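You operate a simulated robot arm through the tools that you are given. There is no shell and no other tool. Be economical: measure what you need, move in short steps, check, and stop when the job is done.

Carry out the task below with a simulated two-armed robot. There is one attempt and no reset: what you move stays moved.

Task
Fetch the yellow sponge and set it on the green test tray. Take the lid off the black steel tin and lay it down on the blue grid. Fetch the blue-tipped board and set it on the clear plate. Any order will do. Set down upright: yellow sponge.

It is judged by the outcome, as a careful person would: the job done as asked, and still so three seconds after it is handed in. It fails if anything else is knocked over, pushed out of place, dropped, spilled or broken. Lids that push on must go on centred and level and be pressed home; caps that screw on are set level and turned clockwise until they are tight.

Robot
Two 7-joint arms with two-finger parallel grippers on one trunk, on a base that drives. Base frame: it is fixed to the floor where the robot stands at the start and does not move with it; the origin is under the middle of the robot, x ahead of it, y to its left, z up; the surface under the hand at the start is at about z = 0.88. Lengths are in m, angles in rad, forces in N, time in s.
The left shoulder is at the start at [0.06, 0.143, 0.94], the right one opposite. With the tool pointing down near the work surface each hand reaches from about 0.3 to 0.72 m from the robot's upright axis, wherever it stands, measured 20 degrees to its own side. Places, roughly: black steel tin [-2.25, -2.75, 0.75]; blue-tipped board (20x7x2 cm) [-4.7, -4.3, 0.9]; clear plate [-2.5, -2.5, 0.75]. Payload 1.57 kg a hand.
The TCP of each hand is the grasp point between the finger pads, 0.03 m short of the fingertips. In the tool frame z runs along the fingers and y along their closing line. Largest opening 0.11 m; finger width 0.024, thickness 0.012; the body of the gripper, 0.048 by 0.112 m, starts 0.078 m behind the TCP.
Orientation is that of the tool frame in the base frame, as [roll, pitch, yaw] about the fixed x, y, z axes, in that order (R = Rz(yaw) Ry(pitch) Rx(roll)). With the fingers straight down and closing along the base's y, the tool's x points along the base's -x, its y along +y and its z along -z.

Tools
- The arms move only by the tool step_arm. It takes "left_commands", "right_commands" or both (then of equal length, played together; a hand with none holds still); each is a list of rows, each an object (a shift or turn left out is 0, a gripper value left out holds the last) with "jaw": the closure, from 0 (fully open) to 1 (shut); "offset": the shift along the base's x, y, z in m, a list of three; "rot": the turn, a rotation vector about the base's x, y, z in rad, a list of three. In form: [{"jaw": jaw, "offset": [dx, dy, dz], "rot": [ax, ay, az]}, ...]. A call has 1 to 20 rows; each row shifts and turns the commanded pose from where the row before left it. A row lasts 0.2 s, in which the tool goes at most 0.05 m and 0.15 rad; a call with a longer step from one row to the next is refused whole, and so is a gripper value outside its range. A pose out of reach is approached as far as the arm can. The call stops where the force on the tool passes 40 N (or 10 N more than at its start, if that is more) or the arm is blocked; 0.2 s more then pass. Each finger travels about 0.045 m/s and halts on what it meets, pressing with about 27 N; the grip force reading is that of the motor and also rises with nothing between the fingers. The clock runs only during rows and for 0.2 s after the last one: add rows that do not move to give the fingers time. It gives the time, the measured TCP pose, the force on the tool (base axes), the opening and the grip force at its end, in the units of the frame above (readings bear some noise), with the torque about the TCP (base axes, N m) and any sound that the robot's microphone picked up.
- Cameras (640 x 400 px; columns grow to the right, rows downward): "scene" is now at [0.0468, 0.0238, 1.5619]; the picture's right is [0.19, -0.98, 0.00], its down [-0.70, -0.13, -0.70] and it looks along [0.69, 0.13, -0.71] (base axes); focal length 295 px, centre (320, 200). "left" rides on the left gripper at [0.07, -0.016, -0.141] in its tool frame; the picture's right is [0.23, 0.97, 0.00], its down [-0.85, 0.20, -0.48] and it looks along [-0.47, 0.11, 0.88] (tool axes); focal length 222 px, centre (320, 200). "right" rides on the right gripper at [0.07, 0.016, -0.141] in its tool frame; the picture's right is [-0.23, 0.97, 0.00], its down [-0.86, -0.20, -0.48] and it looks along [-0.47, -0.11, 0.88] (tool axes); focal length 222 px, centre (320, 200). There is no depth. A picture from a camera that has moved, and an enlarged one, comes with that camera's place and axes in the base frame and with its lens. The place of the scene camera against the robot may be out by one fixed shift of up to 0.012 m in any direction.
- grab_frame(camera): a new picture of that camera. No time passes.
- lift_body(by): slides the trunk up (or, below 0, down) by that many m; the arms and the scene camera ride with it, the base frame stays. It gives what a move gives, with no picture.
- drive_base(legs): drives the robot by 1 to 6 legs, each [ahead, left, turn to the left] in m, m and rad, along the robot's own axes; the way and the turn of a leg run together, so that a leg with both is an arc; at most 1.5 m and 3.142 rad a leg. The arms and the cameras ride along, it lands a little off, and it stops where it bumps. It gives what a move gives.
- pan_tilt(pan, tilt): turns the head with the scene camera to pan (to the left, within 1.501 rad either way) and tilt (down, from -0.506 to 1.204), counted from straight ahead of the robot. It gives what a move gives.
- zoom(camera, box): a new picture of the part [left, top, right, bottom] of that camera's present view, enlarged. No time passes.
- hand_in(): hands the job in; it is judged then, once.

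Work in short steps. Places have to be worked out from the pictures, the camera data and where the tool is seen: move nearer, look again, correct. Check each grasp and each placing, and mend what went wrong. You have 165 turns and 118 pictures in all, those below and enlarged ones among them. Open the grippers and draw the arms clear of the work before you hand the job in, unless the task says otherwise.

The tools are called after "Request:" as name(argument=value, ...) on one line, values as JSON. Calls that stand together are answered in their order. step_arm: Moves the arms, as the interface text tells. Its arguments: {"type":"object","properties":{"left_commands":{"type":"array","items":{"type":"object","properties":{"jaw":{"type":"number"},"offset":{"type":"array","items":{"type":"number"}},"rot":{"type":"array","items":{"type":"number"}}}}},"right_commands":{"type":"array","items":{"type":"object","properties":{"jaw":{"type":"number"},"offset":{"type":"array","items":{"type":"number"}},"rot":{"type":"array","items":{"type":"number"}}}}}},"required":[]} The other tools are called the same way: lift_body (by) slides the trunk up or down; drive_base (legs) drives the base; pan_tilt (pan, tilt) turns the head that bears the scene camera; grab_frame (camera) takes a picture; zoom (camera, box) takes an enlarged picture of a part of a camera's view; hand_in () hands the job in.

At the start:

```text
clock: 0.0
left_tcp_pos: [0.5551, 0.3157, 1.0821]
left_orientation: [3.141, 0.001, 3.142]
left_force: [0.8, -0.7, 0.0]
left_moment: [-0.01, 0.01, 0.0]
left_opening: 0.1101
left_finger_force: 0.1
right_tcp_pos: [0.4512, -0.0963, 1.1057]
right_orientation: [-3.141, 0.002, -3.141]
right_force: [0.1, 0.0, 0.3]
right_moment: [0.01, 0.01, 0.02]
right_opening: 0.1101
right_finger_force: 0.1
trunk travel left (down, up): [-0.539, 0.051]
robot x, y, heading: [0.0015, -0.0022, 0.002]
head pan, tilt: [0.187, 0.791]
```

scene: 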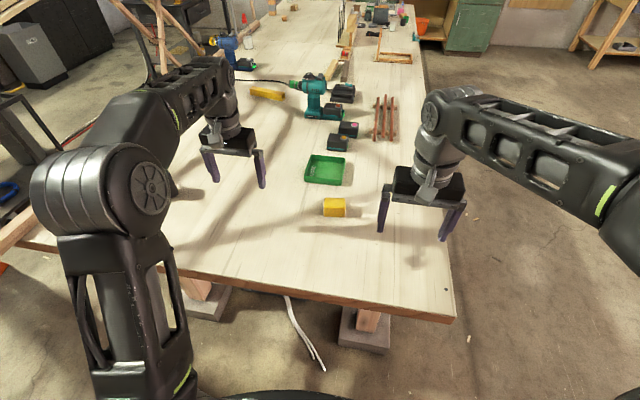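
right: 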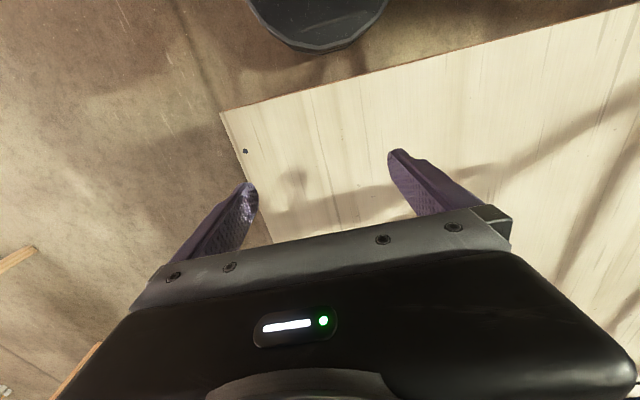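
left: 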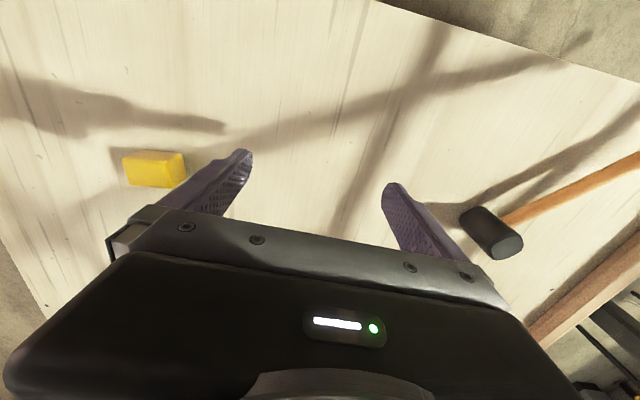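

I zoom in on the sponge and green tray to measure them.

Request:
zoom(camera="scene", box=[270, 130, 400, 230])

Request:
zoom(camera="left", box=[90, 120, 250, 220])

```text
4.00 times, centred on (335, 180) of scene
camera zoom: at [0.0468, 0.0238, 1.5619], right [0.19, -0.98, 0.0], down [-0.7, -0.13, -0.7], along [0.69, 0.13, -0.71], focal length 1178 px, centre (260, 280)
```

zoom: 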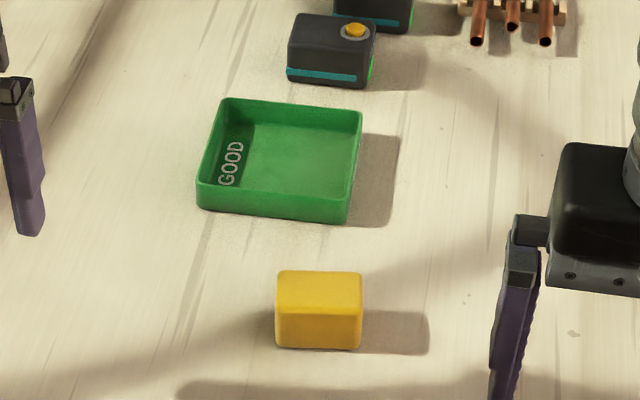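

```text
4.00 times, centred on (170, 170) of left
camera zoom: at [0.4863, 0.3007, 1.223], right [-0.23, 0.97, 0.0], down [0.85, 0.2, 0.48], along [0.47, 0.11, -0.88], focal length 888 px, centre (920, 320)
```

zoom: 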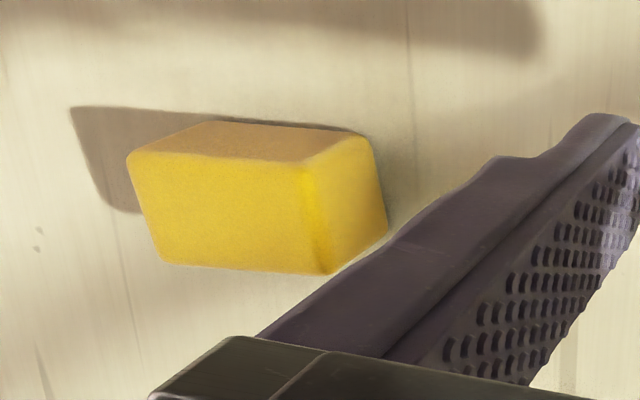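

Sponge is about at (0.667, 0.094), tray at (0.855, 0.155), a bit beyond reach. I look down to see how much room lies between base and table.

Request:
pan_tilt(pan=0.0, tilt=1.2)

Request:
grab_frame(camera="scene")

```text
clock: 0.9
left_tcp_pos: [0.5551, 0.3162, 1.0818]
left_orientation: [3.141, -0.001, 3.141]
left_force: [-0.6, 0.2, 0.3]
left_moment: [0.0, 0.02, -0.02]
left_opening: 0.1101
left_finger_force: 0.0
right_tcp_pos: [0.4512, -0.0963, 1.1057]
right_orientation: [-3.141, 0.0, 3.141]
right_force: [-0.2, 0.2, 0.5]
right_moment: [0.04, -0.01, 0.03]
right_opening: 0.11
right_finger_force: 0.2
trunk travel left (down, up): [-0.539, 0.051]
robot x, y, heading: [-0.0007, -0.0017, 0.002]
head pan, tilt: [0.0, 1.201]
```

```text
112 pictures are left
camera scene: at [0.0231, 0.0088, 1.5335], right [0.0, -1.0, 0.0], down [-0.93, 0.0, -0.36], along [0.36, 0.0, -0.93], focal length 295 px, centre (320, 200)
```

scene: 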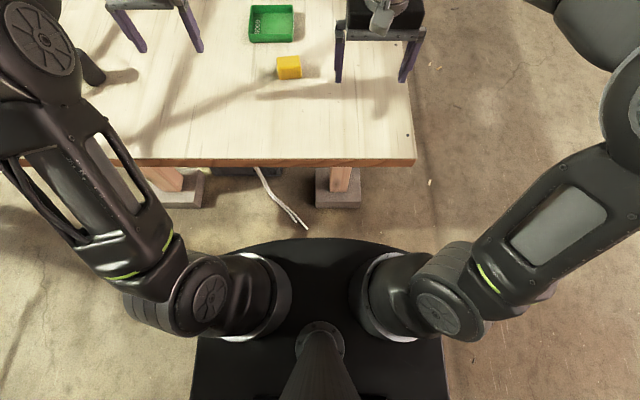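

Trunk front is about 0.2 m from the table edge, so a 0.165 m advance looks safe. I drive ahead.

Request:
drive_base(legs=[[0.16, 0, 0]])

Request:
pan_tilt(pan=0.15, tilt=0.95)

Request:
grab_frame(camera="scene")

Request:
grab_frame(camera="left")

```text
clock: 2.3
left_tcp_pos: [0.718, 0.3176, 1.0816]
left_orientation: [-3.142, -0.002, -3.141]
left_force: [0.2, -0.6, -0.8]
left_moment: [-0.02, 0.03, -0.04]
left_opening: 0.1103
left_finger_force: 0.0
right_tcp_pos: [0.6138, -0.0965, 1.1058]
right_orientation: [-3.14, -0.001, -3.14]
right_force: [0.7, 0.5, -0.4]
right_moment: [0.0, 0.02, 0.0]
right_opening: 0.1101
right_finger_force: 0.0
trunk travel left (down, up): [-0.539, 0.051]
robot x, y, heading: [0.1623, 0.0008, -0.005]
head pan, tilt: [0.0, 1.201]
```

```text
clock: 3.1
left_tcp_pos: [0.7173, 0.3168, 1.0824]
left_orientation: [3.141, 0.0, -3.14]
left_force: [0.2, 0.0, 0.2]
left_moment: [-0.02, -0.02, 0.02]
left_opening: 0.11
left_finger_force: 0.0
right_tcp_pos: [0.6139, -0.095, 1.1058]
right_orientation: [-3.141, -0.002, -3.139]
right_force: [0.7, 0.7, -0.5]
right_moment: [-0.02, -0.01, -0.03]
right_opening: 0.1104
right_finger_force: 0.1
trunk travel left (down, up): [-0.539, 0.051]
robot x, y, heading: [0.1639, 0.0014, 0.002]
head pan, tilt: [0.15, 0.949]
```

```text
111 pictures are left
camera scene: at [0.201, 0.0197, 1.5496], right [0.15, -0.99, 0.0], down [-0.8, -0.12, -0.58], along [0.57, 0.09, -0.81], focal length 295 px, centre (320, 200)
```

scene: 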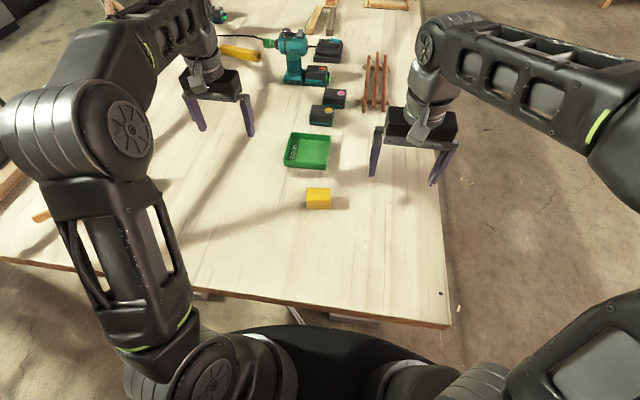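

```text
110 pictures are left
camera left: at [0.6479, 0.3014, 1.223], right [-0.23, 0.97, 0.0], down [0.85, 0.2, 0.48], along [0.47, 0.11, -0.88], focal length 222 px, centre (320, 200)
```

left: 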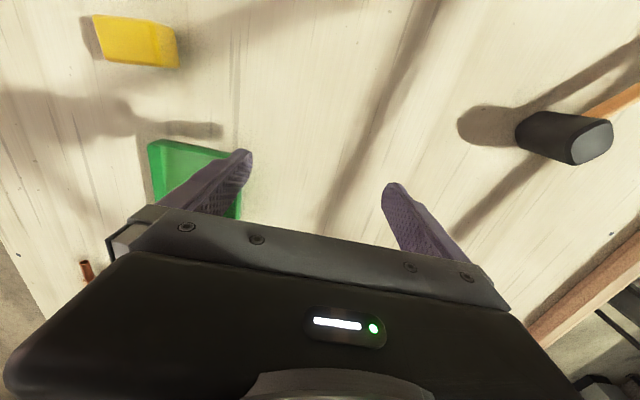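

Both views put the sponge near (0.665, 0.09). I bring the left hand above it, yawed slightly, and move the right hand aside.

Request:
step_arm(left_commands=[{"offset": [-0.011, -0.045, 0]}, {"offset": [-0.011, -0.045, 0]}, {"offset": [-0.01, -0.045, 0], "rot": [0, 0, 0.07]}, {"offset": [-0.01, -0.045, -0.02], "rot": [0, 0, 0.07]}, {"offset": [-0.01, -0.045, -0.02]}, {"offset": [0, 0, -0.03]}, {"offset": [0, 0, 0]}], right_commands=[{"offset": [0, -0.03, 0]}, {"offset": [0, -0.03, 0]}, {"offset": [0, -0.03, 0]}, {"offset": [0, -0.03, 0]}, {"offset": [0, 0, 0]}, {"offset": [0, 0, 0]}, {"offset": [0, 0, 0]}])

Request:
grab_frame(camera="left")

Request:
zoom(camera="scene", box=[220, 100, 420, 225])

```text
refused: row 4 steps farther than a row can; nothing moved
```

```text
109 pictures are left
camera left: at [0.6479, 0.3014, 1.223], right [-0.23, 0.97, 0.0], down [0.85, 0.2, 0.48], along [0.47, 0.11, -0.88], focal length 222 px, centre (320, 200)
```

left: 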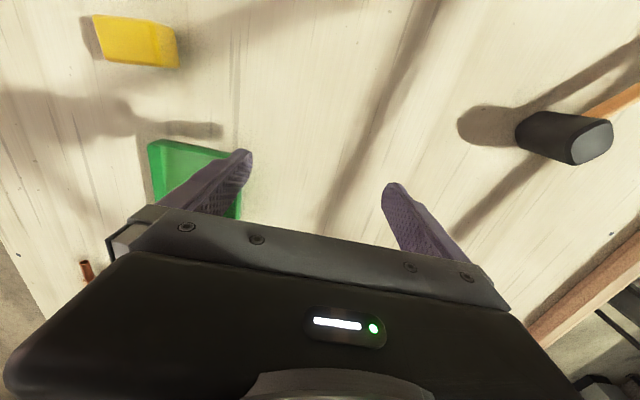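

```text
3.20 times, centred on (320, 162) of scene
camera zoom: at [0.201, 0.0197, 1.5496], right [0.15, -0.99, 0.0], down [-0.8, -0.12, -0.58], along [0.57, 0.09, -0.81], focal length 943 px, centre (320, 320)
```

zoom: 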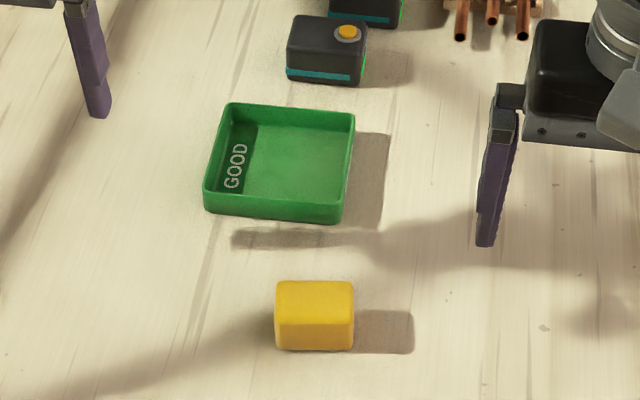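

One row was too long; I resend with smaller steps.

Request:
step_arm(left_commands=[{"offset": [-0.01, -0.045, 0]}, {"offset": [-0.01, -0.045, 0]}, {"offset": [-0.01, -0.045, 0], "rot": [0, 0, 0.07]}, {"offset": [-0.01, -0.045, 0], "rot": [0, 0, 0.07]}, {"offset": [-0.01, -0.045, 0]}, {"offset": [0, 0, -0.04]}, {"offset": [0, 0, -0.03]}, {}], right_commands=[{"offset": [0, -0.03, 0]}, {"offset": [0, -0.03, 0]}, {"offset": [0, -0.03, 0]}, {"offset": [0, -0.03, 0]}, {}, {}, {}, {}])

Request:
grab_frame(camera="left")

Request:
zoom(camera="scene", box=[220, 100, 420, 225])

```text
clock: 4.9
left_tcp_pos: [0.6663, 0.0917, 1.0109]
left_orientation: [3.14, 0.0, -3.0]
left_force: [0.1, -0.3, -0.6]
left_moment: [0.03, 0.0, 0.0]
left_opening: 0.11
left_finger_force: 0.1
right_tcp_pos: [0.6126, -0.2153, 1.1056]
right_orientation: [3.14, 0.0, -3.14]
right_force: [-0.8, -0.2, 0.2]
right_moment: [0.05, -0.01, 0.02]
right_opening: 0.1102
right_finger_force: 0.0
trunk travel left (down, up): [-0.539, 0.051]
robot x, y, heading: [0.1653, 0.0015, 0.0]
head pan, tilt: [0.15, 0.949]
```

```text
107 pictures are left
camera left: at [0.6003, 0.0662, 1.1529], right [-0.36, 0.93, 0.0], down [0.82, 0.32, 0.48], along [0.45, 0.17, -0.88], focal length 222 px, centre (320, 200)
```

left: 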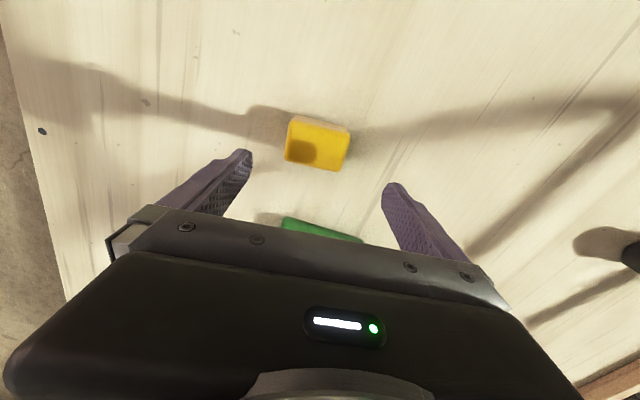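

```text
3.20 times, centred on (320, 162) of scene
camera zoom: at [0.2009, 0.0199, 1.5497], right [0.15, -0.99, 0.0], down [-0.8, -0.12, -0.58], along [0.58, 0.09, -0.81], focal length 943 px, centre (320, 320)
```

zoom: 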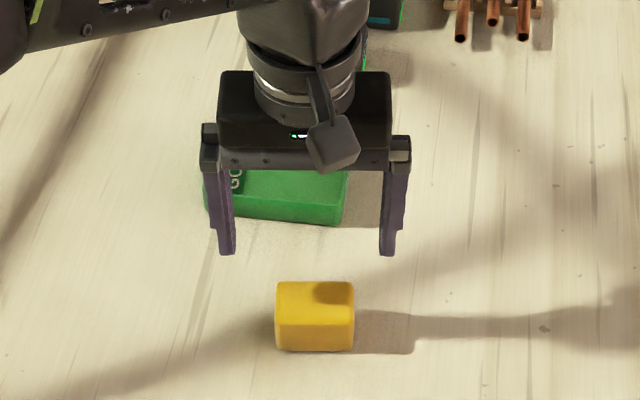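

Left view puts the sponge at (0.663, 0.086), yaw ~0.2. I correct and descend to z≈0.917 (tips just off the table), then close.

Request:
step_arm(left_commands=[{"offset": [-0.003, -0.005, -0.03], "rot": [0, 0, 0.05]}, {"offset": [0, 0, -0.03]}, {"offset": [0, 0, -0.02]}, {"offset": [0, 0, -0.012]}, {}, {"jaw": 0.3}, {"jaw": 0.5}, {"jaw": 1}, {}, {}, {}])

Request:
grab_frame(camera="left")

```text
clock: 7.3
left_tcp_pos: [0.6632, 0.0857, 0.9195]
left_orientation: [3.142, -0.001, -2.95]
left_force: [-0.5, 1.0, -1.0]
left_moment: [0.0, 0.0, 0.01]
left_opening: 0.065
left_finger_force: 27.4
right_tcp_pos: [0.6123, -0.2157, 1.1054]
right_orientation: [3.141, 0.001, -3.14]
right_force: [-0.3, -0.1, -0.1]
right_moment: [0.02, -0.02, -0.01]
right_opening: 0.1102
right_finger_force: 0.0
trunk travel left (down, up): [-0.539, 0.051]
robot x, y, heading: [0.1622, -0.0001, 0.007]
head pan, tilt: [0.15, 0.949]
```

```text
105 pictures are left
camera left: at [0.5993, 0.0578, 1.061], right [-0.41, 0.91, 0.0], down [0.8, 0.36, 0.48], along [0.44, 0.2, -0.88], focal length 222 px, centre (320, 200)
```

left: 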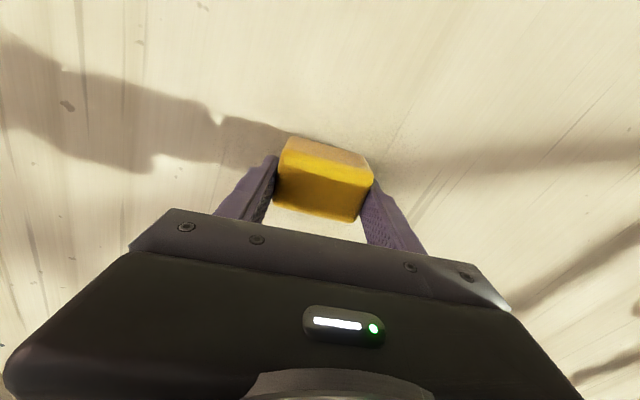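

Sponge gripped (0.065). I lift and carry it above the tray, around (0.845, 0.147), squaring the yaw with the tray.

Request:
step_arm(left_commands=[{"offset": [0, 0, 0.03]}, {"offset": [0, 0, 0.04]}, {"offset": [0.036, 0.012, 0.01]}, {"offset": [0.036, 0.012, 0], "rot": [0, 0, -0.05]}, {"offset": [0.036, 0.012, 0], "rot": [0, 0, -0.05]}, {"offset": [0.036, 0.012, 0], "rot": [0, 0, -0.05]}, {"offset": [0.038, 0.013, 0]}, {}, {}])

Request:
grab_frame(camera="left")

Request:
zoom(camera="scene", box=[220, 90, 420, 215])

```text
clock: 9.3
left_tcp_pos: [0.8072, 0.1345, 0.9993]
left_orientation: [-3.142, 0.001, -3.101]
left_force: [0.3, -0.4, -0.4]
left_moment: [0.02, 0.02, 0.01]
left_opening: 0.0646
left_finger_force: 26.9
left hand out of reach, approached as far as the arm can: row 7
right_tcp_pos: [0.6126, -0.2154, 1.1063]
right_orientation: [3.141, 0.0, -3.139]
right_force: [0.1, -0.1, -0.4]
right_moment: [-0.01, 0.01, -0.03]
right_opening: 0.1097
right_finger_force: 0.1
trunk travel left (down, up): [-0.539, 0.051]
robot x, y, heading: [0.1592, -0.0016, 0.002]
head pan, tilt: [0.15, 0.949]
```

```text
104 pictures are left
camera left: at [0.7399, 0.1163, 1.1409], right [-0.27, 0.96, 0.0], down [0.85, 0.23, 0.48], along [0.46, 0.13, -0.88], focal length 222 px, centre (320, 200)
```

left: 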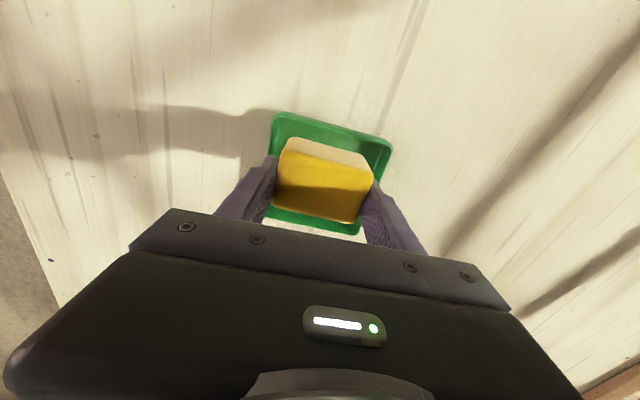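

```text
3.20 times, centred on (320, 152) of scene
camera zoom: at [0.2007, 0.0197, 1.5497], right [0.15, -0.99, 0.0], down [-0.8, -0.12, -0.58], along [0.58, 0.09, -0.81], focal length 943 px, centre (320, 352)
```

zoom: 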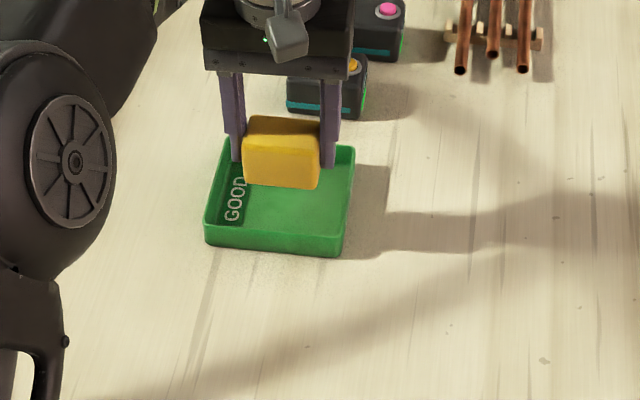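

Tray centre from the hand camera ≈ (0.842, 0.144); the arm stopped short at x=0.807. I raise the trunk for more reach and then move.

Request:
lift_body(by=0.05)

Request:
step_arm(left_commands=[{"offset": [0, 0.008, -0.04]}, {"offset": [0, 0, -0.035]}, {"offset": [0.015, 0, 0]}, {"offset": [0.013, 0, 0]}, {}])

```text
clock: 10.2
left_tcp_pos: [0.8079, 0.1343, 1.0497]
left_orientation: [-3.141, 0.0, -3.101]
left_force: [0.3, -0.4, 0.0]
left_moment: [0.0, 0.02, 0.0]
left_opening: 0.0647
left_finger_force: 27.1
right_tcp_pos: [0.6133, -0.2156, 1.1556]
right_orientation: [3.141, 0.001, -3.14]
right_force: [0.6, 0.0, -0.2]
right_moment: [-0.03, 0.0, 0.02]
right_opening: 0.1098
right_finger_force: 0.1
trunk travel left (down, up): [-0.589, 0.001]
robot x, y, heading: [0.1595, 0.0003, 0.005]
head pan, tilt: [0.15, 0.949]
```

```text
clock: 11.4
left_tcp_pos: [0.8356, 0.1426, 0.9735]
left_orientation: [-3.141, 0.001, -3.101]
left_force: [-1.1, -0.2, -0.3]
left_moment: [-0.01, -0.02, 0.01]
left_opening: 0.0644
left_finger_force: 26.7
right_tcp_pos: [0.6136, -0.2152, 1.1563]
right_orientation: [-3.141, 0.002, -3.139]
right_force: [0.2, 0.9, 0.0]
right_moment: [0.0, 0.03, 0.01]
right_opening: 0.1102
right_finger_force: 0.0
trunk travel left (down, up): [-0.589, 0.001]
robot x, y, heading: [0.1617, 0.0026, 0.003]
head pan, tilt: [0.15, 0.949]
```

Reached (0.836, 0.143, 0.974). I lower until light contact with the tray floor (expected z≈0.925).

Request:
step_arm(left_commands=[{"offset": [0.003, 0, -0.02]}, {"offset": [0, 0, -0.015]}, {"offset": [0, 0, -0.006]}, {"offset": [0, 0, -0.004]}, {}])

Request:
grab_frame(camera="left")

Request:
zoom(camera="scene", box=[220, 90, 420, 215])

```text
clock: 12.6
left_tcp_pos: [0.8387, 0.1432, 0.9301]
left_orientation: [3.141, -0.001, -3.098]
left_force: [0.3, -0.3, 0.2]
left_moment: [0.0, 0.03, 0.03]
left_opening: 0.064
left_finger_force: 27.3
right_tcp_pos: [0.6135, -0.2156, 1.1548]
right_orientation: [-3.141, -0.001, -3.141]
right_force: [0.0, -0.1, 0.7]
right_moment: [-0.03, -0.01, 0.02]
right_opening: 0.11
right_finger_force: 0.0
trunk travel left (down, up): [-0.589, 0.001]
robot x, y, heading: [0.1593, -0.0019, 0.002]
head pan, tilt: [0.15, 0.949]
```

```text
102 pictures are left
camera left: at [0.7712, 0.1244, 1.0707], right [-0.27, 0.96, 0.0], down [0.85, 0.23, 0.48], along [0.46, 0.13, -0.88], focal length 222 px, centre (320, 200)
```

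left: 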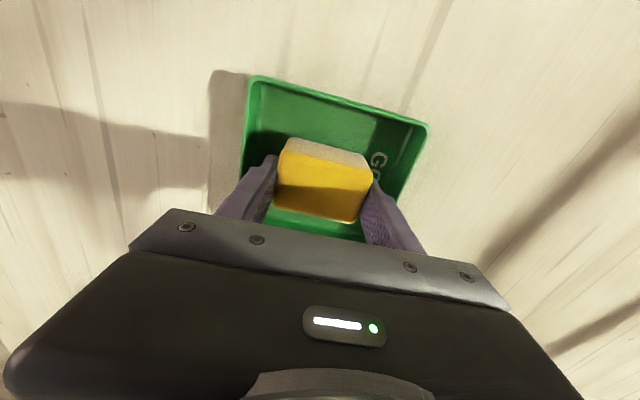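

```text
3.20 times, centred on (320, 152) of scene
camera zoom: at [0.201, 0.0197, 1.5997], right [0.15, -0.99, 0.0], down [-0.8, -0.12, -0.58], along [0.58, 0.09, -0.81], focal length 943 px, centre (320, 352)
```

zoom: 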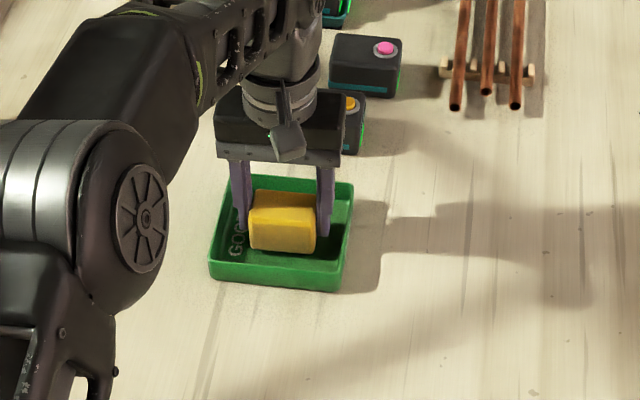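

Sponge is within the tray, no contact yet. I lower slowly until touch.

Request:
step_arm(left_commands=[{"offset": [0, 0, -0.003]}, {"offset": [0, 0, -0.002]}, {"offset": [0, 0, -0.002]}, {}])

```text
clock: 13.6
left_tcp_pos: [0.8387, 0.1422, 0.9241]
left_orientation: [-3.141, 0.003, -3.099]
left_force: [0.1, 0.3, 4.2]
left_moment: [0.03, 0.11, -0.07]
left_opening: 0.0641
left_finger_force: 27.4
right_tcp_pos: [0.6135, -0.2154, 1.1548]
right_orientation: [-3.141, 0.0, -3.139]
right_force: [-0.2, 0.7, 0.4]
right_moment: [0.0, -0.01, -0.03]
right_opening: 0.11
right_finger_force: 0.0
trunk travel left (down, up): [-0.589, 0.001]
robot x, y, heading: [0.1642, 0.0008, -0.003]
head pan, tilt: [0.15, 0.949]
```

Contact (4 N). I open just enough to clear (~0.08), then rise.

Request:
step_arm(left_commands=[{"jaw": 0.27}, {"jaw": 0.27}, {}, {"offset": [0, 0, 0.02]}, {"offset": [0, 0, 0.04]}, {"offset": [0, 0, 0.04]}, {"offset": [-0.04, 0, 0.02]}, {"offset": [-0.04, 0, 0.02]}, {}])

Request:
zoom(camera="scene", box=[220, 90, 420, 215])

Request:
grab_frame(camera="left")

```text
clock: 15.6
left_tcp_pos: [0.7617, 0.1426, 1.0413]
left_orientation: [3.141, 0.001, -3.101]
left_force: [0.3, 0.2, -0.1]
left_moment: [0.04, 0.02, -0.02]
left_opening: 0.0803
left_finger_force: 0.1
left hand out of reach, approached as far as the arm can: row 6
right_tcp_pos: [0.6136, -0.2148, 1.1544]
right_orientation: [-3.141, 0.0, -3.14]
right_force: [-0.3, -0.5, 1.1]
right_moment: [0.02, 0.0, 0.02]
right_opening: 0.11
right_finger_force: 0.1
trunk travel left (down, up): [-0.589, 0.001]
robot x, y, heading: [0.1614, -0.0051, -0.001]
head pan, tilt: [0.15, 0.949]
```

```text
3.20 times, centred on (320, 152) of scene
camera zoom: at [0.2015, 0.0196, 1.5996], right [0.15, -0.99, 0.0], down [-0.8, -0.12, -0.58], along [0.58, 0.09, -0.81], focal length 943 px, centre (320, 352)
```

zoom: 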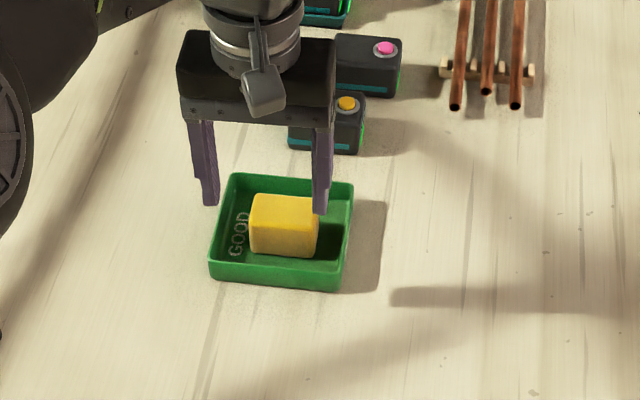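

```text
99 pictures are left
camera left: at [0.6925, 0.1235, 1.183], right [-0.27, 0.96, 0.0], down [0.85, 0.23, 0.48], along [0.46, 0.13, -0.88], focal length 222 px, centre (320, 200)
```

left: 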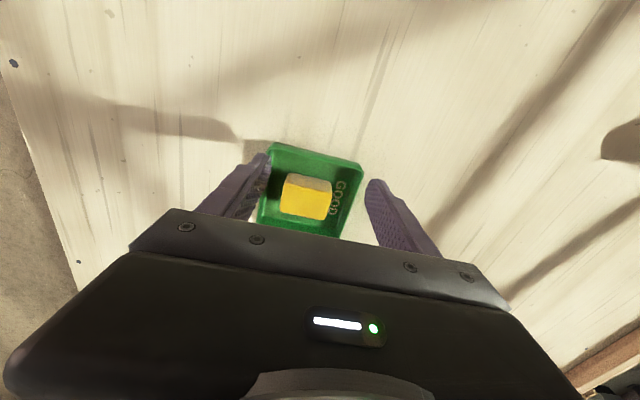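

Sponge sits flat in the tray. Now I raise and pull the hands in before driving away.

Request:
step_arm(left_commands=[{"offset": [-0.03, 0, 0.035], "jaw": 0}, {"offset": [-0.03, 0.01, 0.035]}, {"offset": [-0.04, 0.01, 0.02]}, {"offset": [-0.04, 0.01, 0]}, {"offset": [-0.04, 0.01, 0]}, {"offset": [-0.04, 0.01, 0]}, {}], right_commands=[{"offset": [-0.02, 0, 0]}, {"offset": [-0.02, 0, 0]}, {"offset": [-0.02, 0, 0]}, {"offset": [-0.02, 0, 0]}, {"offset": [-0.02, 0, 0]}, {}, {}])

Request:
drive_base(legs=[[-0.5, 0, 0]])

Request:
pan_tilt(pan=-1.2, tilt=0.5)

Request:
grab_frame(camera="scene")

```text
clock: 17.2
left_tcp_pos: [0.5389, 0.1913, 1.1323]
left_orientation: [3.14, 0.0, -3.101]
left_force: [-0.1, 0.2, -0.4]
left_moment: [0.03, 0.01, 0.02]
left_opening: 0.1101
left_finger_force: 0.1
right_tcp_pos: [0.5134, -0.2137, 1.1561]
right_orientation: [3.142, 0.0, -3.14]
right_force: [0.1, -0.7, -0.6]
right_moment: [0.0, -0.01, -0.01]
right_opening: 0.1098
right_finger_force: 0.1
trunk travel left (down, up): [-0.589, 0.001]
robot x, y, heading: [0.1604, -0.0003, 0.004]
head pan, tilt: [0.15, 0.949]
```

```text
clock: 19.4
left_tcp_pos: [0.1892, 0.1912, 1.1325]
left_orientation: [3.14, 0.004, -3.103]
left_force: [-1.1, 0.1, 0.1]
left_moment: [0.0, -0.09, -0.02]
left_opening: 0.1101
left_finger_force: 0.2
right_tcp_pos: [0.1628, -0.2154, 1.1575]
right_orientation: [-3.141, 0.004, -3.141]
right_force: [0.1, 0.1, 0.3]
right_moment: [0.01, -0.1, -0.02]
right_opening: 0.1098
right_finger_force: 0.1
trunk travel left (down, up): [-0.589, 0.001]
robot x, y, heading: [-0.1869, 0.0013, 0.0]
head pan, tilt: [0.15, 0.949]
stopped in leg 1: the robot was blocked; the commanded pose is now the measured one
```

```text
clock: 20.9
left_tcp_pos: [0.1921, 0.191, 1.1333]
left_orientation: [3.141, -0.002, -3.101]
left_force: [-0.8, 0.3, -0.4]
left_moment: [0.02, -0.02, 0.02]
left_opening: 0.11
left_finger_force: 0.0
right_tcp_pos: [0.1664, -0.2156, 1.1554]
right_orientation: [-3.14, 0.001, 3.141]
right_force: [0.2, -0.6, -0.5]
right_moment: [-0.01, -0.01, -0.02]
right_opening: 0.1102
right_finger_force: 0.2
trunk travel left (down, up): [-0.589, 0.001]
robot x, y, heading: [-0.182, 0.0001, -0.004]
head pan, tilt: [-1.201, 0.499]
```

```text
98 pictures are left
camera scene: at [-0.1841, -0.0761, 1.6372], right [-0.93, -0.36, 0.0], down [-0.17, 0.45, -0.88], along [0.32, -0.82, -0.48], focal length 295 px, centre (320, 200)
```

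scene: 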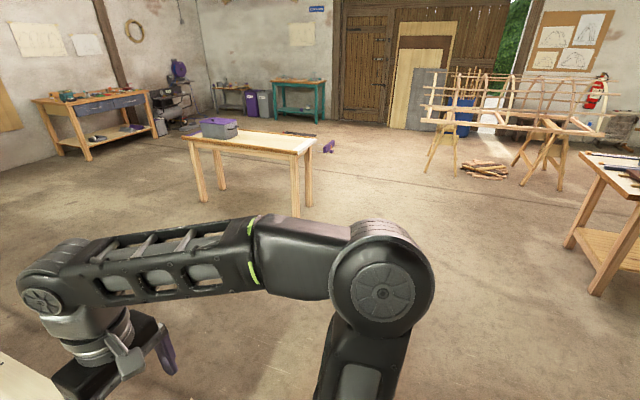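

The base bumped something behind. I look to both sides/behind.

Request:
pan_tilt(pan=-1.5, tilt=0.9)

Request:
grab_frame(camera="scene")

Request:
pan_tilt(pan=1.5, tilt=0.7)

Request:
grab_frame(camera="scene")

```text
clock: 21.8
left_tcp_pos: [0.1943, 0.1913, 1.1317]
left_orientation: [3.141, 0.0, -3.101]
left_force: [-0.3, 0.1, -0.5]
left_moment: [0.02, 0.01, 0.0]
left_opening: 0.11
left_finger_force: 0.1
right_tcp_pos: [0.167, -0.2145, 1.1557]
right_orientation: [-3.141, 0.001, 3.14]
right_force: [-0.4, 0.2, -0.1]
right_moment: [0.01, 0.04, 0.02]
right_opening: 0.1097
right_finger_force: 0.1
trunk travel left (down, up): [-0.589, 0.001]
robot x, y, heading: [-0.1813, -0.0036, -0.001]
head pan, tilt: [-1.499, 0.901]
```

```text
97 pictures are left
camera scene: at [-0.2117, -0.0666, 1.6034], right [-1.0, -0.07, 0.0], down [-0.06, 0.78, -0.62], along [0.04, -0.62, -0.78], focal length 295 px, centre (320, 200)
```

scene: 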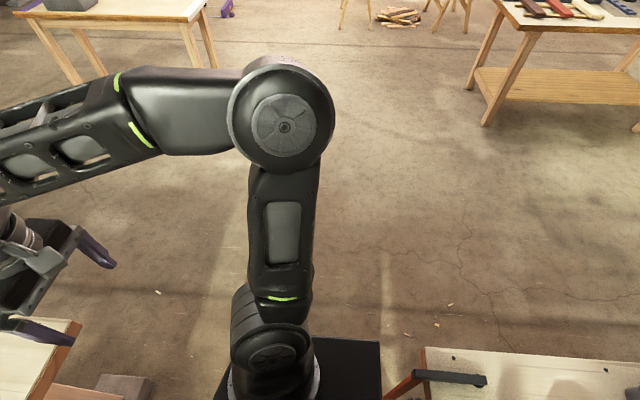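

```text
clock: 24.4
left_tcp_pos: [0.1925, 0.191, 1.1317]
left_orientation: [3.142, 0.001, -3.104]
left_force: [-0.4, -0.4, 0.3]
left_moment: [-0.01, -0.02, -0.01]
left_opening: 0.1099
left_finger_force: 0.1
right_tcp_pos: [0.1681, -0.2151, 1.1551]
right_orientation: [-3.141, -0.001, 3.141]
right_force: [0.1, -0.1, -0.7]
right_moment: [0.0, 0.0, 0.02]
right_opening: 0.1098
right_finger_force: 0.1
trunk travel left (down, up): [-0.589, 0.001]
robot x, y, heading: [-0.1834, 0.0023, 0.006]
head pan, tilt: [1.499, 0.7]
```

```text
96 pictures are left
camera scene: at [-0.2109, 0.0935, 1.6195], right [1.0, -0.07, 0.0], down [-0.05, -0.64, -0.76], along [0.06, 0.76, -0.64], focal length 295 px, centre (320, 200)
```

scene: 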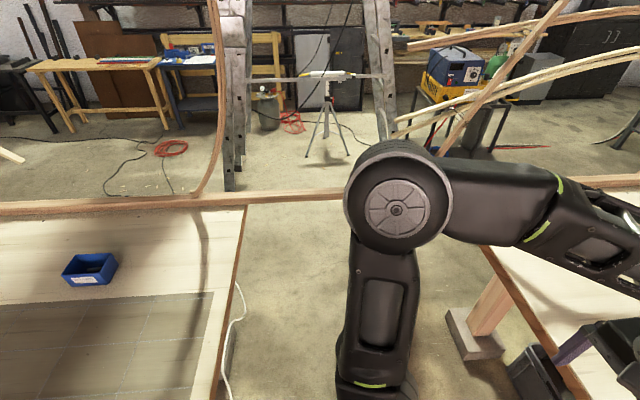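

A bench is right behind and the only exit is to the right. I go ahead slightly, strafe right out of the corridor, then look toward the second table.

Request:
drive_base(legs=[[0.12, 0, 0], [0, -1.3, 0]])

Request:
pan_tilt(pan=-1.5, tilt=0.45)

Request:
grab_frame(camera="scene")

```text
clock: 31.8
left_tcp_pos: [0.3065, -1.1239, 1.1318]
left_orientation: [-3.14, 0.001, -3.113]
left_force: [-0.1, -0.5, 0.1]
left_moment: [-0.01, -0.02, 0.03]
left_opening: 0.1098
left_finger_force: 0.1
right_tcp_pos: [0.2756, -1.5308, 1.1553]
right_orientation: [-3.141, -0.002, 3.131]
right_force: [0.8, 0.6, 0.4]
right_moment: [-0.01, 0.03, 0.01]
right_opening: 0.1099
right_finger_force: 0.0
trunk travel left (down, up): [-0.589, 0.001]
robot x, y, heading: [-0.0716, -1.3132, -0.008]
head pan, tilt: [1.499, 0.7]
```

```text
clock: 34.4
left_tcp_pos: [0.3055, -1.1233, 1.1319]
left_orientation: [-3.141, -0.002, -3.109]
left_force: [0.8, -0.2, 0.5]
left_moment: [-0.02, -0.01, 0.02]
left_opening: 0.1098
left_finger_force: 0.1
right_tcp_pos: [0.2765, -1.5289, 1.1563]
right_orientation: [-3.141, -0.001, 3.132]
right_force: [-0.2, -0.2, -0.8]
right_moment: [-0.02, 0.0, 0.01]
right_opening: 0.1102
right_finger_force: 0.1
trunk travel left (down, up): [-0.589, 0.001]
robot x, y, heading: [-0.0758, -1.3139, -0.011]
head pan, tilt: [-1.499, 0.45]
```

```text
95 pictures are left
camera scene: at [-0.1003, -1.3939, 1.6417], right [-1.0, -0.06, 0.0], down [-0.03, 0.43, -0.9], along [0.06, -0.9, -0.44], focal length 295 px, centre (320, 200)
```

scene: 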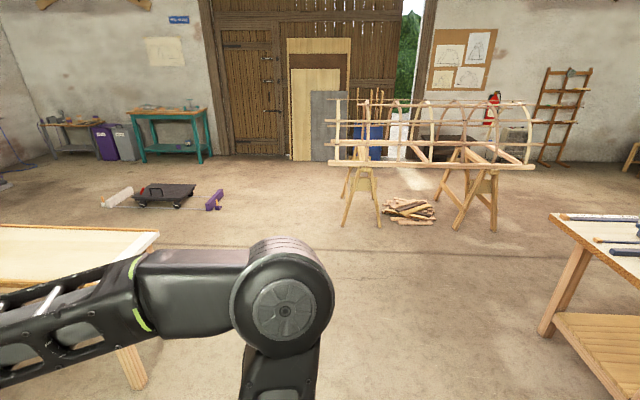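

Clear floor around. I turn right to face the target table.

Request:
drive_base(legs=[[0, 0, -2.2]])

Request:
pan_tilt(pan=-0.2, tilt=0.45)

Request:
grab_frame(camera="scene")

```text
clock: 40.0
left_tcp_pos: [-0.1487, -1.7277, 1.1311]
left_orientation: [-3.141, 0.0, 0.963]
left_force: [-0.9, 0.4, 0.9]
left_moment: [0.02, 0.01, -0.03]
left_opening: 0.1101
left_finger_force: 0.0
right_tcp_pos: [-0.4568, -1.4619, 1.1552]
right_orientation: [3.14, -0.001, 0.924]
right_force: [-0.6, 0.0, 0.0]
right_moment: [-0.01, -0.04, 0.02]
right_opening: 0.1099
right_finger_force: 0.1
trunk travel left (down, up): [-0.589, 0.001]
robot x, y, heading: [-0.0727, -1.3107, -2.225]
head pan, tilt: [-1.499, 0.45]
```

```text
clock: 41.5
left_tcp_pos: [-0.1479, -1.727, 1.1308]
left_orientation: [-3.141, -0.001, 0.964]
left_force: [-0.5, 0.2, -0.7]
left_moment: [-0.02, -0.03, -0.01]
left_opening: 0.1099
left_finger_force: 0.0
right_tcp_pos: [-0.4563, -1.4618, 1.1562]
right_orientation: [-3.14, 0.0, 0.923]
right_force: [0.5, -0.7, -0.5]
right_moment: [0.01, -0.01, 0.0]
right_opening: 0.11
right_finger_force: 0.1
trunk travel left (down, up): [-0.589, 0.001]
robot x, y, heading: [-0.077, -1.3086, -2.217]
head pan, tilt: [-0.201, 0.45]
```

```text
94 pictures are left
camera scene: at [-0.127, -1.3393, 1.6417], right [-0.66, 0.75, 0.0], down [0.33, 0.29, -0.9], along [-0.68, -0.59, -0.44], focal length 295 px, centre (320, 200)
```

scene: 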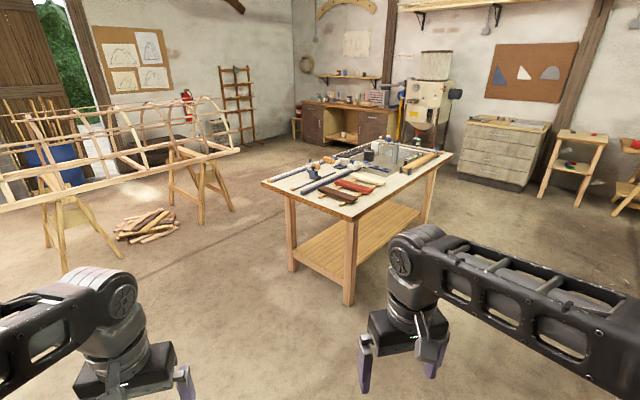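

Request:
zoom(camera="scene", box=[250, 80, 470, 218])

```text
2.90 times, centred on (360, 149) of scene
camera zoom: at [-0.127, -1.3393, 1.6417], right [-0.66, 0.75, 0.0], down [0.33, 0.29, -0.9], along [-0.68, -0.59, -0.44], focal length 854 px, centre (204, 348)
```

zoom: 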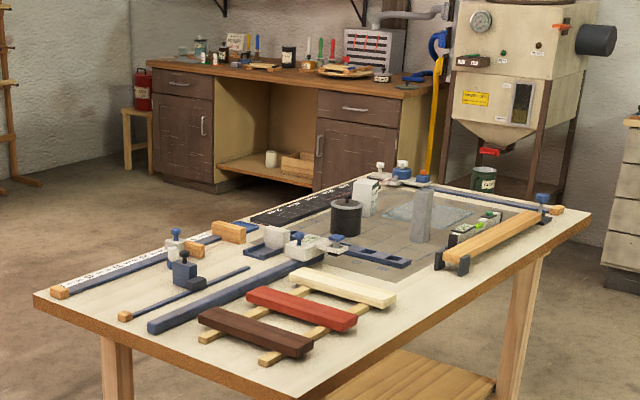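

The table spans x −3.15…−1.46, y −3.1…−2.22. I square up facing −y and strafe to be in front of the tin and plate.

Request:
drive_base(legs=[[0, 0, 0.65], [0, -1.2, 0], [0, -1.05, 0]])

Request:
pan_tilt(pan=0.0, tilt=0.6)

Request:
grab_frame(camera="scene")

```text
clock: 54.3
left_tcp_pos: [-2.1197, -1.6917, 1.1308]
left_orientation: [-3.141, -0.001, 1.621]
left_force: [-0.4, 1.2, 0.5]
left_moment: [-0.02, -0.03, -0.01]
left_opening: 0.1104
left_finger_force: 0.0
right_tcp_pos: [-2.5274, -1.6694, 1.1554]
right_orientation: [3.141, 0.0, 1.58]
right_force: [-0.3, -0.1, 0.3]
right_moment: [-0.02, 0.0, 0.0]
right_opening: 0.11
right_finger_force: 0.2
trunk travel left (down, up): [-0.589, 0.001]
robot x, y, heading: [-2.3131, -1.3155, -1.558]
head pan, tilt: [-0.201, 0.45]
```

```text
clock: 55.0
left_tcp_pos: [-2.1203, -1.6926, 1.1315]
left_orientation: [-3.141, 0.0, 1.622]
left_force: [0.0, 0.4, -0.1]
left_moment: [-0.01, 0.01, 0.01]
left_opening: 0.1102
left_finger_force: 0.0
right_tcp_pos: [-2.526, -1.6714, 1.1552]
right_orientation: [3.142, 0.0, 1.583]
right_force: [0.7, -0.7, 0.0]
right_moment: [0.02, 0.03, 0.02]
right_opening: 0.11
right_finger_force: 0.1
trunk travel left (down, up): [-0.589, 0.001]
robot x, y, heading: [-2.3154, -1.3215, -1.559]
head pan, tilt: [0.0, 0.6]
```

```text
92 pictures are left
camera scene: at [-2.3172, -1.3671, 1.6282], right [-1.0, -0.01, 0.0], down [-0.01, 0.56, -0.83], along [0.01, -0.83, -0.56], focal length 295 px, centre (320, 200)
```

scene: 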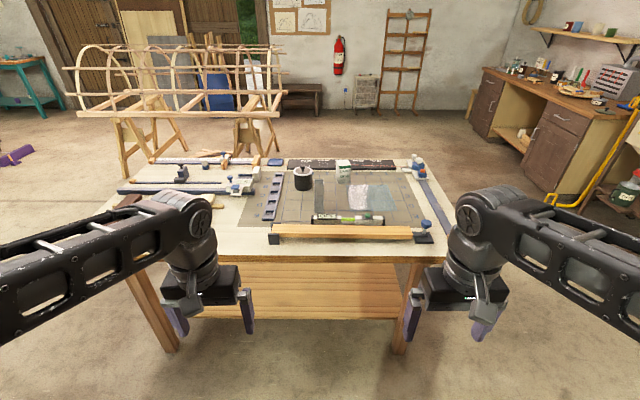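

Request:
zoom(camera="scene", box=[220, 145, 460, 255])

```text
2.67 times, centred on (340, 200) of scene
camera zoom: at [-2.3172, -1.3671, 1.6282], right [-1.0, -0.01, 0.0], down [-0.01, 0.56, -0.83], along [0.01, -0.83, -0.56], focal length 786 px, centre (267, 200)
```

zoom: 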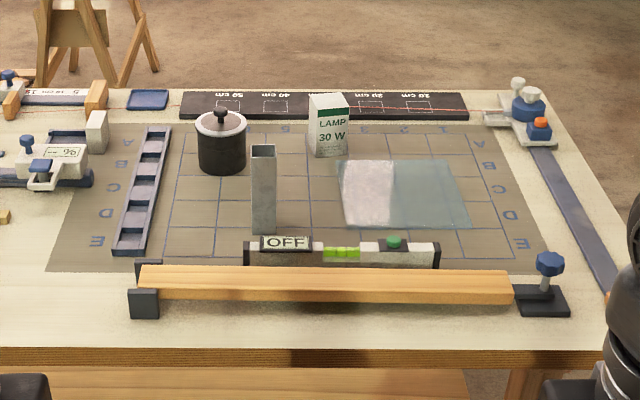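

The mat with blue lines is the "blue grid"; tin on it near (-2.2,-2.8), plate near (-2.57,-2.70). The board lies on the brown bench; I'll go round the table's right end to it, stopping to look.

Request:
drive_base(legs=[[0, -1.4, 0]])

Request:
pan_tilt(pan=-0.3, tilt=0.5)

Request:
grab_frame(camera="scene")

```text
clock: 62.0
left_tcp_pos: [-3.5162, -1.7028, 1.1318]
left_orientation: [3.142, -0.002, 1.614]
left_force: [-0.8, -0.3, -0.2]
left_moment: [-0.01, -0.03, 0.0]
left_opening: 0.11
left_finger_force: 0.0
right_tcp_pos: [-3.9218, -1.6773, 1.156]
right_orientation: [-3.14, 0.0, 1.575]
right_force: [0.1, 0.1, -0.6]
right_moment: [-0.01, -0.02, 0.04]
right_opening: 0.1099
right_finger_force: 0.0
trunk travel left (down, up): [-0.589, 0.001]
robot x, y, heading: [-3.7117, -1.3263, -1.564]
head pan, tilt: [0.0, 0.6]
```

```text
clock: 62.8
left_tcp_pos: [-3.5154, -1.7019, 1.1318]
left_orientation: [-3.14, -0.001, 1.615]
left_force: [0.6, -0.2, 0.7]
left_moment: [0.01, 0.01, 0.03]
left_opening: 0.1102
left_finger_force: 0.2
right_tcp_pos: [-3.9219, -1.6784, 1.1547]
right_orientation: [3.14, 0.0, 1.574]
right_force: [0.1, 0.4, 0.6]
right_moment: [-0.01, 0.03, 0.02]
right_opening: 0.1098
right_finger_force: 0.0
trunk travel left (down, up): [-0.589, 0.001]
robot x, y, heading: [-3.7085, -1.3261, -1.567]
head pan, tilt: [-0.3, 0.499]
```

```text
90 pictures are left
camera scene: at [-3.7377, -1.3747, 1.6372], right [-0.96, 0.29, 0.0], down [0.14, 0.46, -0.88], along [-0.26, -0.84, -0.48], focal length 295 px, centre (320, 200)
```

scene: 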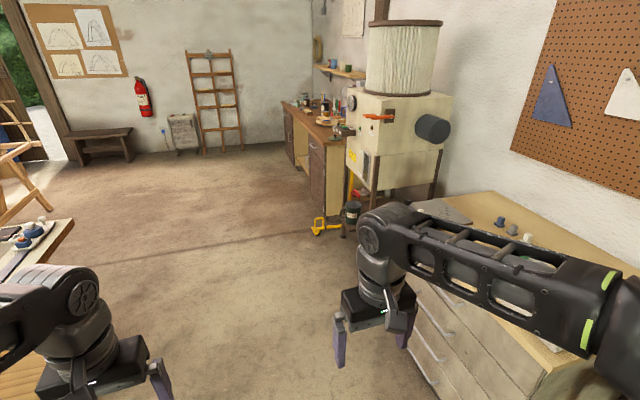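

A drawer cabinet is close on my right, so I shift left a little and drive ahead past the table end.

Request:
drive_base(legs=[[0, 0.15, 0], [1.45, 0, 0], [1.4, 0, 0]])

Request:
pan_tilt(pan=-1.3, tilt=0.6)

Request:
grab_frame(camera="scene")

```text
clock: 77.6
left_tcp_pos: [-3.3595, -4.5607, 1.1311]
left_orientation: [-3.141, -0.003, 1.609]
left_force: [0.5, 0.2, 0.5]
left_moment: [0.01, -0.03, 0.02]
left_opening: 0.1098
left_finger_force: 0.0
right_tcp_pos: [-3.7625, -4.5336, 1.1558]
right_orientation: [3.14, -0.003, 1.568]
right_force: [-0.3, -0.5, -0.2]
right_moment: [0.01, -0.02, 0.01]
right_opening: 0.1099
right_finger_force: 0.1
trunk travel left (down, up): [-0.589, 0.001]
robot x, y, heading: [-3.5476, -4.1839, -1.572]
head pan, tilt: [-0.3, 0.499]
```

```text
clock: 78.9
left_tcp_pos: [-3.3587, -4.559, 1.1313]
left_orientation: [-3.141, -0.003, 1.61]
left_force: [-0.7, -0.1, -0.3]
left_moment: [-0.04, 0.03, 0.01]
left_opening: 0.1099
left_finger_force: 0.0
right_tcp_pos: [-3.7636, -4.5355, 1.1549]
right_orientation: [-3.141, 0.001, 1.568]
right_force: [-0.1, 0.2, 0.9]
right_moment: [-0.01, 0.0, -0.02]
right_opening: 0.1099
right_finger_force: 0.1
trunk travel left (down, up): [-0.589, 0.001]
robot x, y, heading: [-3.552, -4.1832, -1.576]
head pan, tilt: [-1.3, 0.6]
```

```text
89 pictures are left
camera scene: at [-3.6374, -4.1678, 1.6281], right [-0.27, 0.96, 0.0], down [0.54, 0.15, -0.83], along [-0.8, -0.22, -0.56], focal length 295 px, centre (320, 200)
```

scene: 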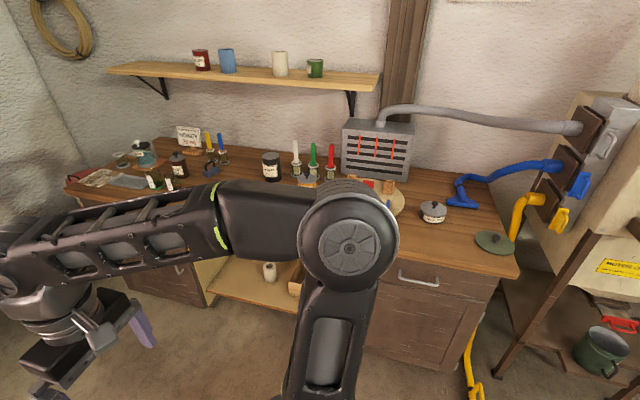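

I turn to face the bench.

Request:
drive_base(legs=[[0, 0, -1.57]])

Request:
pan_tilt(pan=0.0, tilt=0.65)

Request:
grab_frame(camera="scene")

```text
clock: 83.1
left_tcp_pos: [-3.9287, -4.3725, 1.1314]
left_orientation: [3.141, 0.0, 0.034]
left_force: [0.4, -0.7, -0.2]
left_moment: [-0.05, -0.02, -0.04]
left_opening: 0.1102
left_finger_force: 0.0
right_tcp_pos: [-3.8997, -3.9659, 1.1564]
right_orientation: [3.14, 0.001, -0.004]
right_force: [0.6, -0.8, 0.2]
right_moment: [0.01, -0.01, 0.03]
right_opening: 0.1101
right_finger_force: 0.0
trunk travel left (down, up): [-0.589, 0.001]
robot x, y, heading: [-3.5502, -4.182, 3.139]
head pan, tilt: [-1.3, 0.6]
```

```text
clock: 84.6
left_tcp_pos: [-3.9275, -4.3729, 1.131]
left_orientation: [-3.141, -0.001, 0.036]
left_force: [0.7, 0.2, 1.3]
left_moment: [-0.03, 0.0, -0.01]
left_opening: 0.11
left_finger_force: 0.1
right_tcp_pos: [-3.8994, -3.967, 1.1556]
right_orientation: [3.141, -0.001, -0.003]
right_force: [-0.4, -0.4, -0.6]
right_moment: [-0.01, 0.03, 0.04]
right_opening: 0.1098
right_finger_force: 0.1
trunk travel left (down, up): [-0.589, 0.001]
robot x, y, heading: [-3.551, -4.1842, 3.138]
head pan, tilt: [0.0, 0.649]
```

```text
88 pictures are left
camera scene: at [-3.6092, -4.1738, 1.6238], right [0.01, 1.0, 0.0], down [0.6, 0.0, -0.8], along [-0.8, 0.0, -0.6], focal length 295 px, centre (320, 200)
```

scene: 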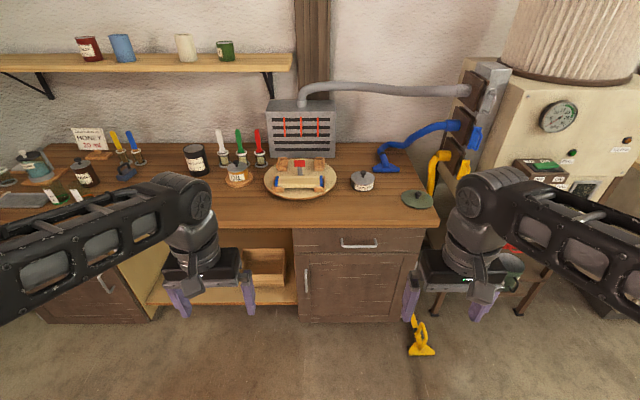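

Request:
zoom(camera="scene", box=[220, 130, 380, 230])

```text
4.00 times, centred on (300, 180) of scene
camera zoom: at [-3.6092, -4.1738, 1.6238], right [0.01, 1.0, 0.0], down [0.6, 0.0, -0.8], along [-0.8, 0.0, -0.6], focal length 1178 px, centre (400, 280)
```

zoom: 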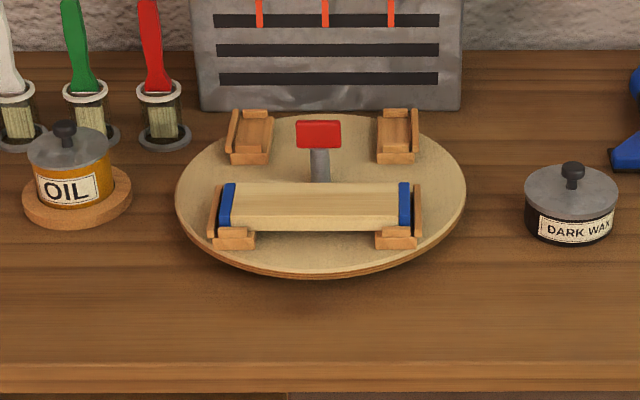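

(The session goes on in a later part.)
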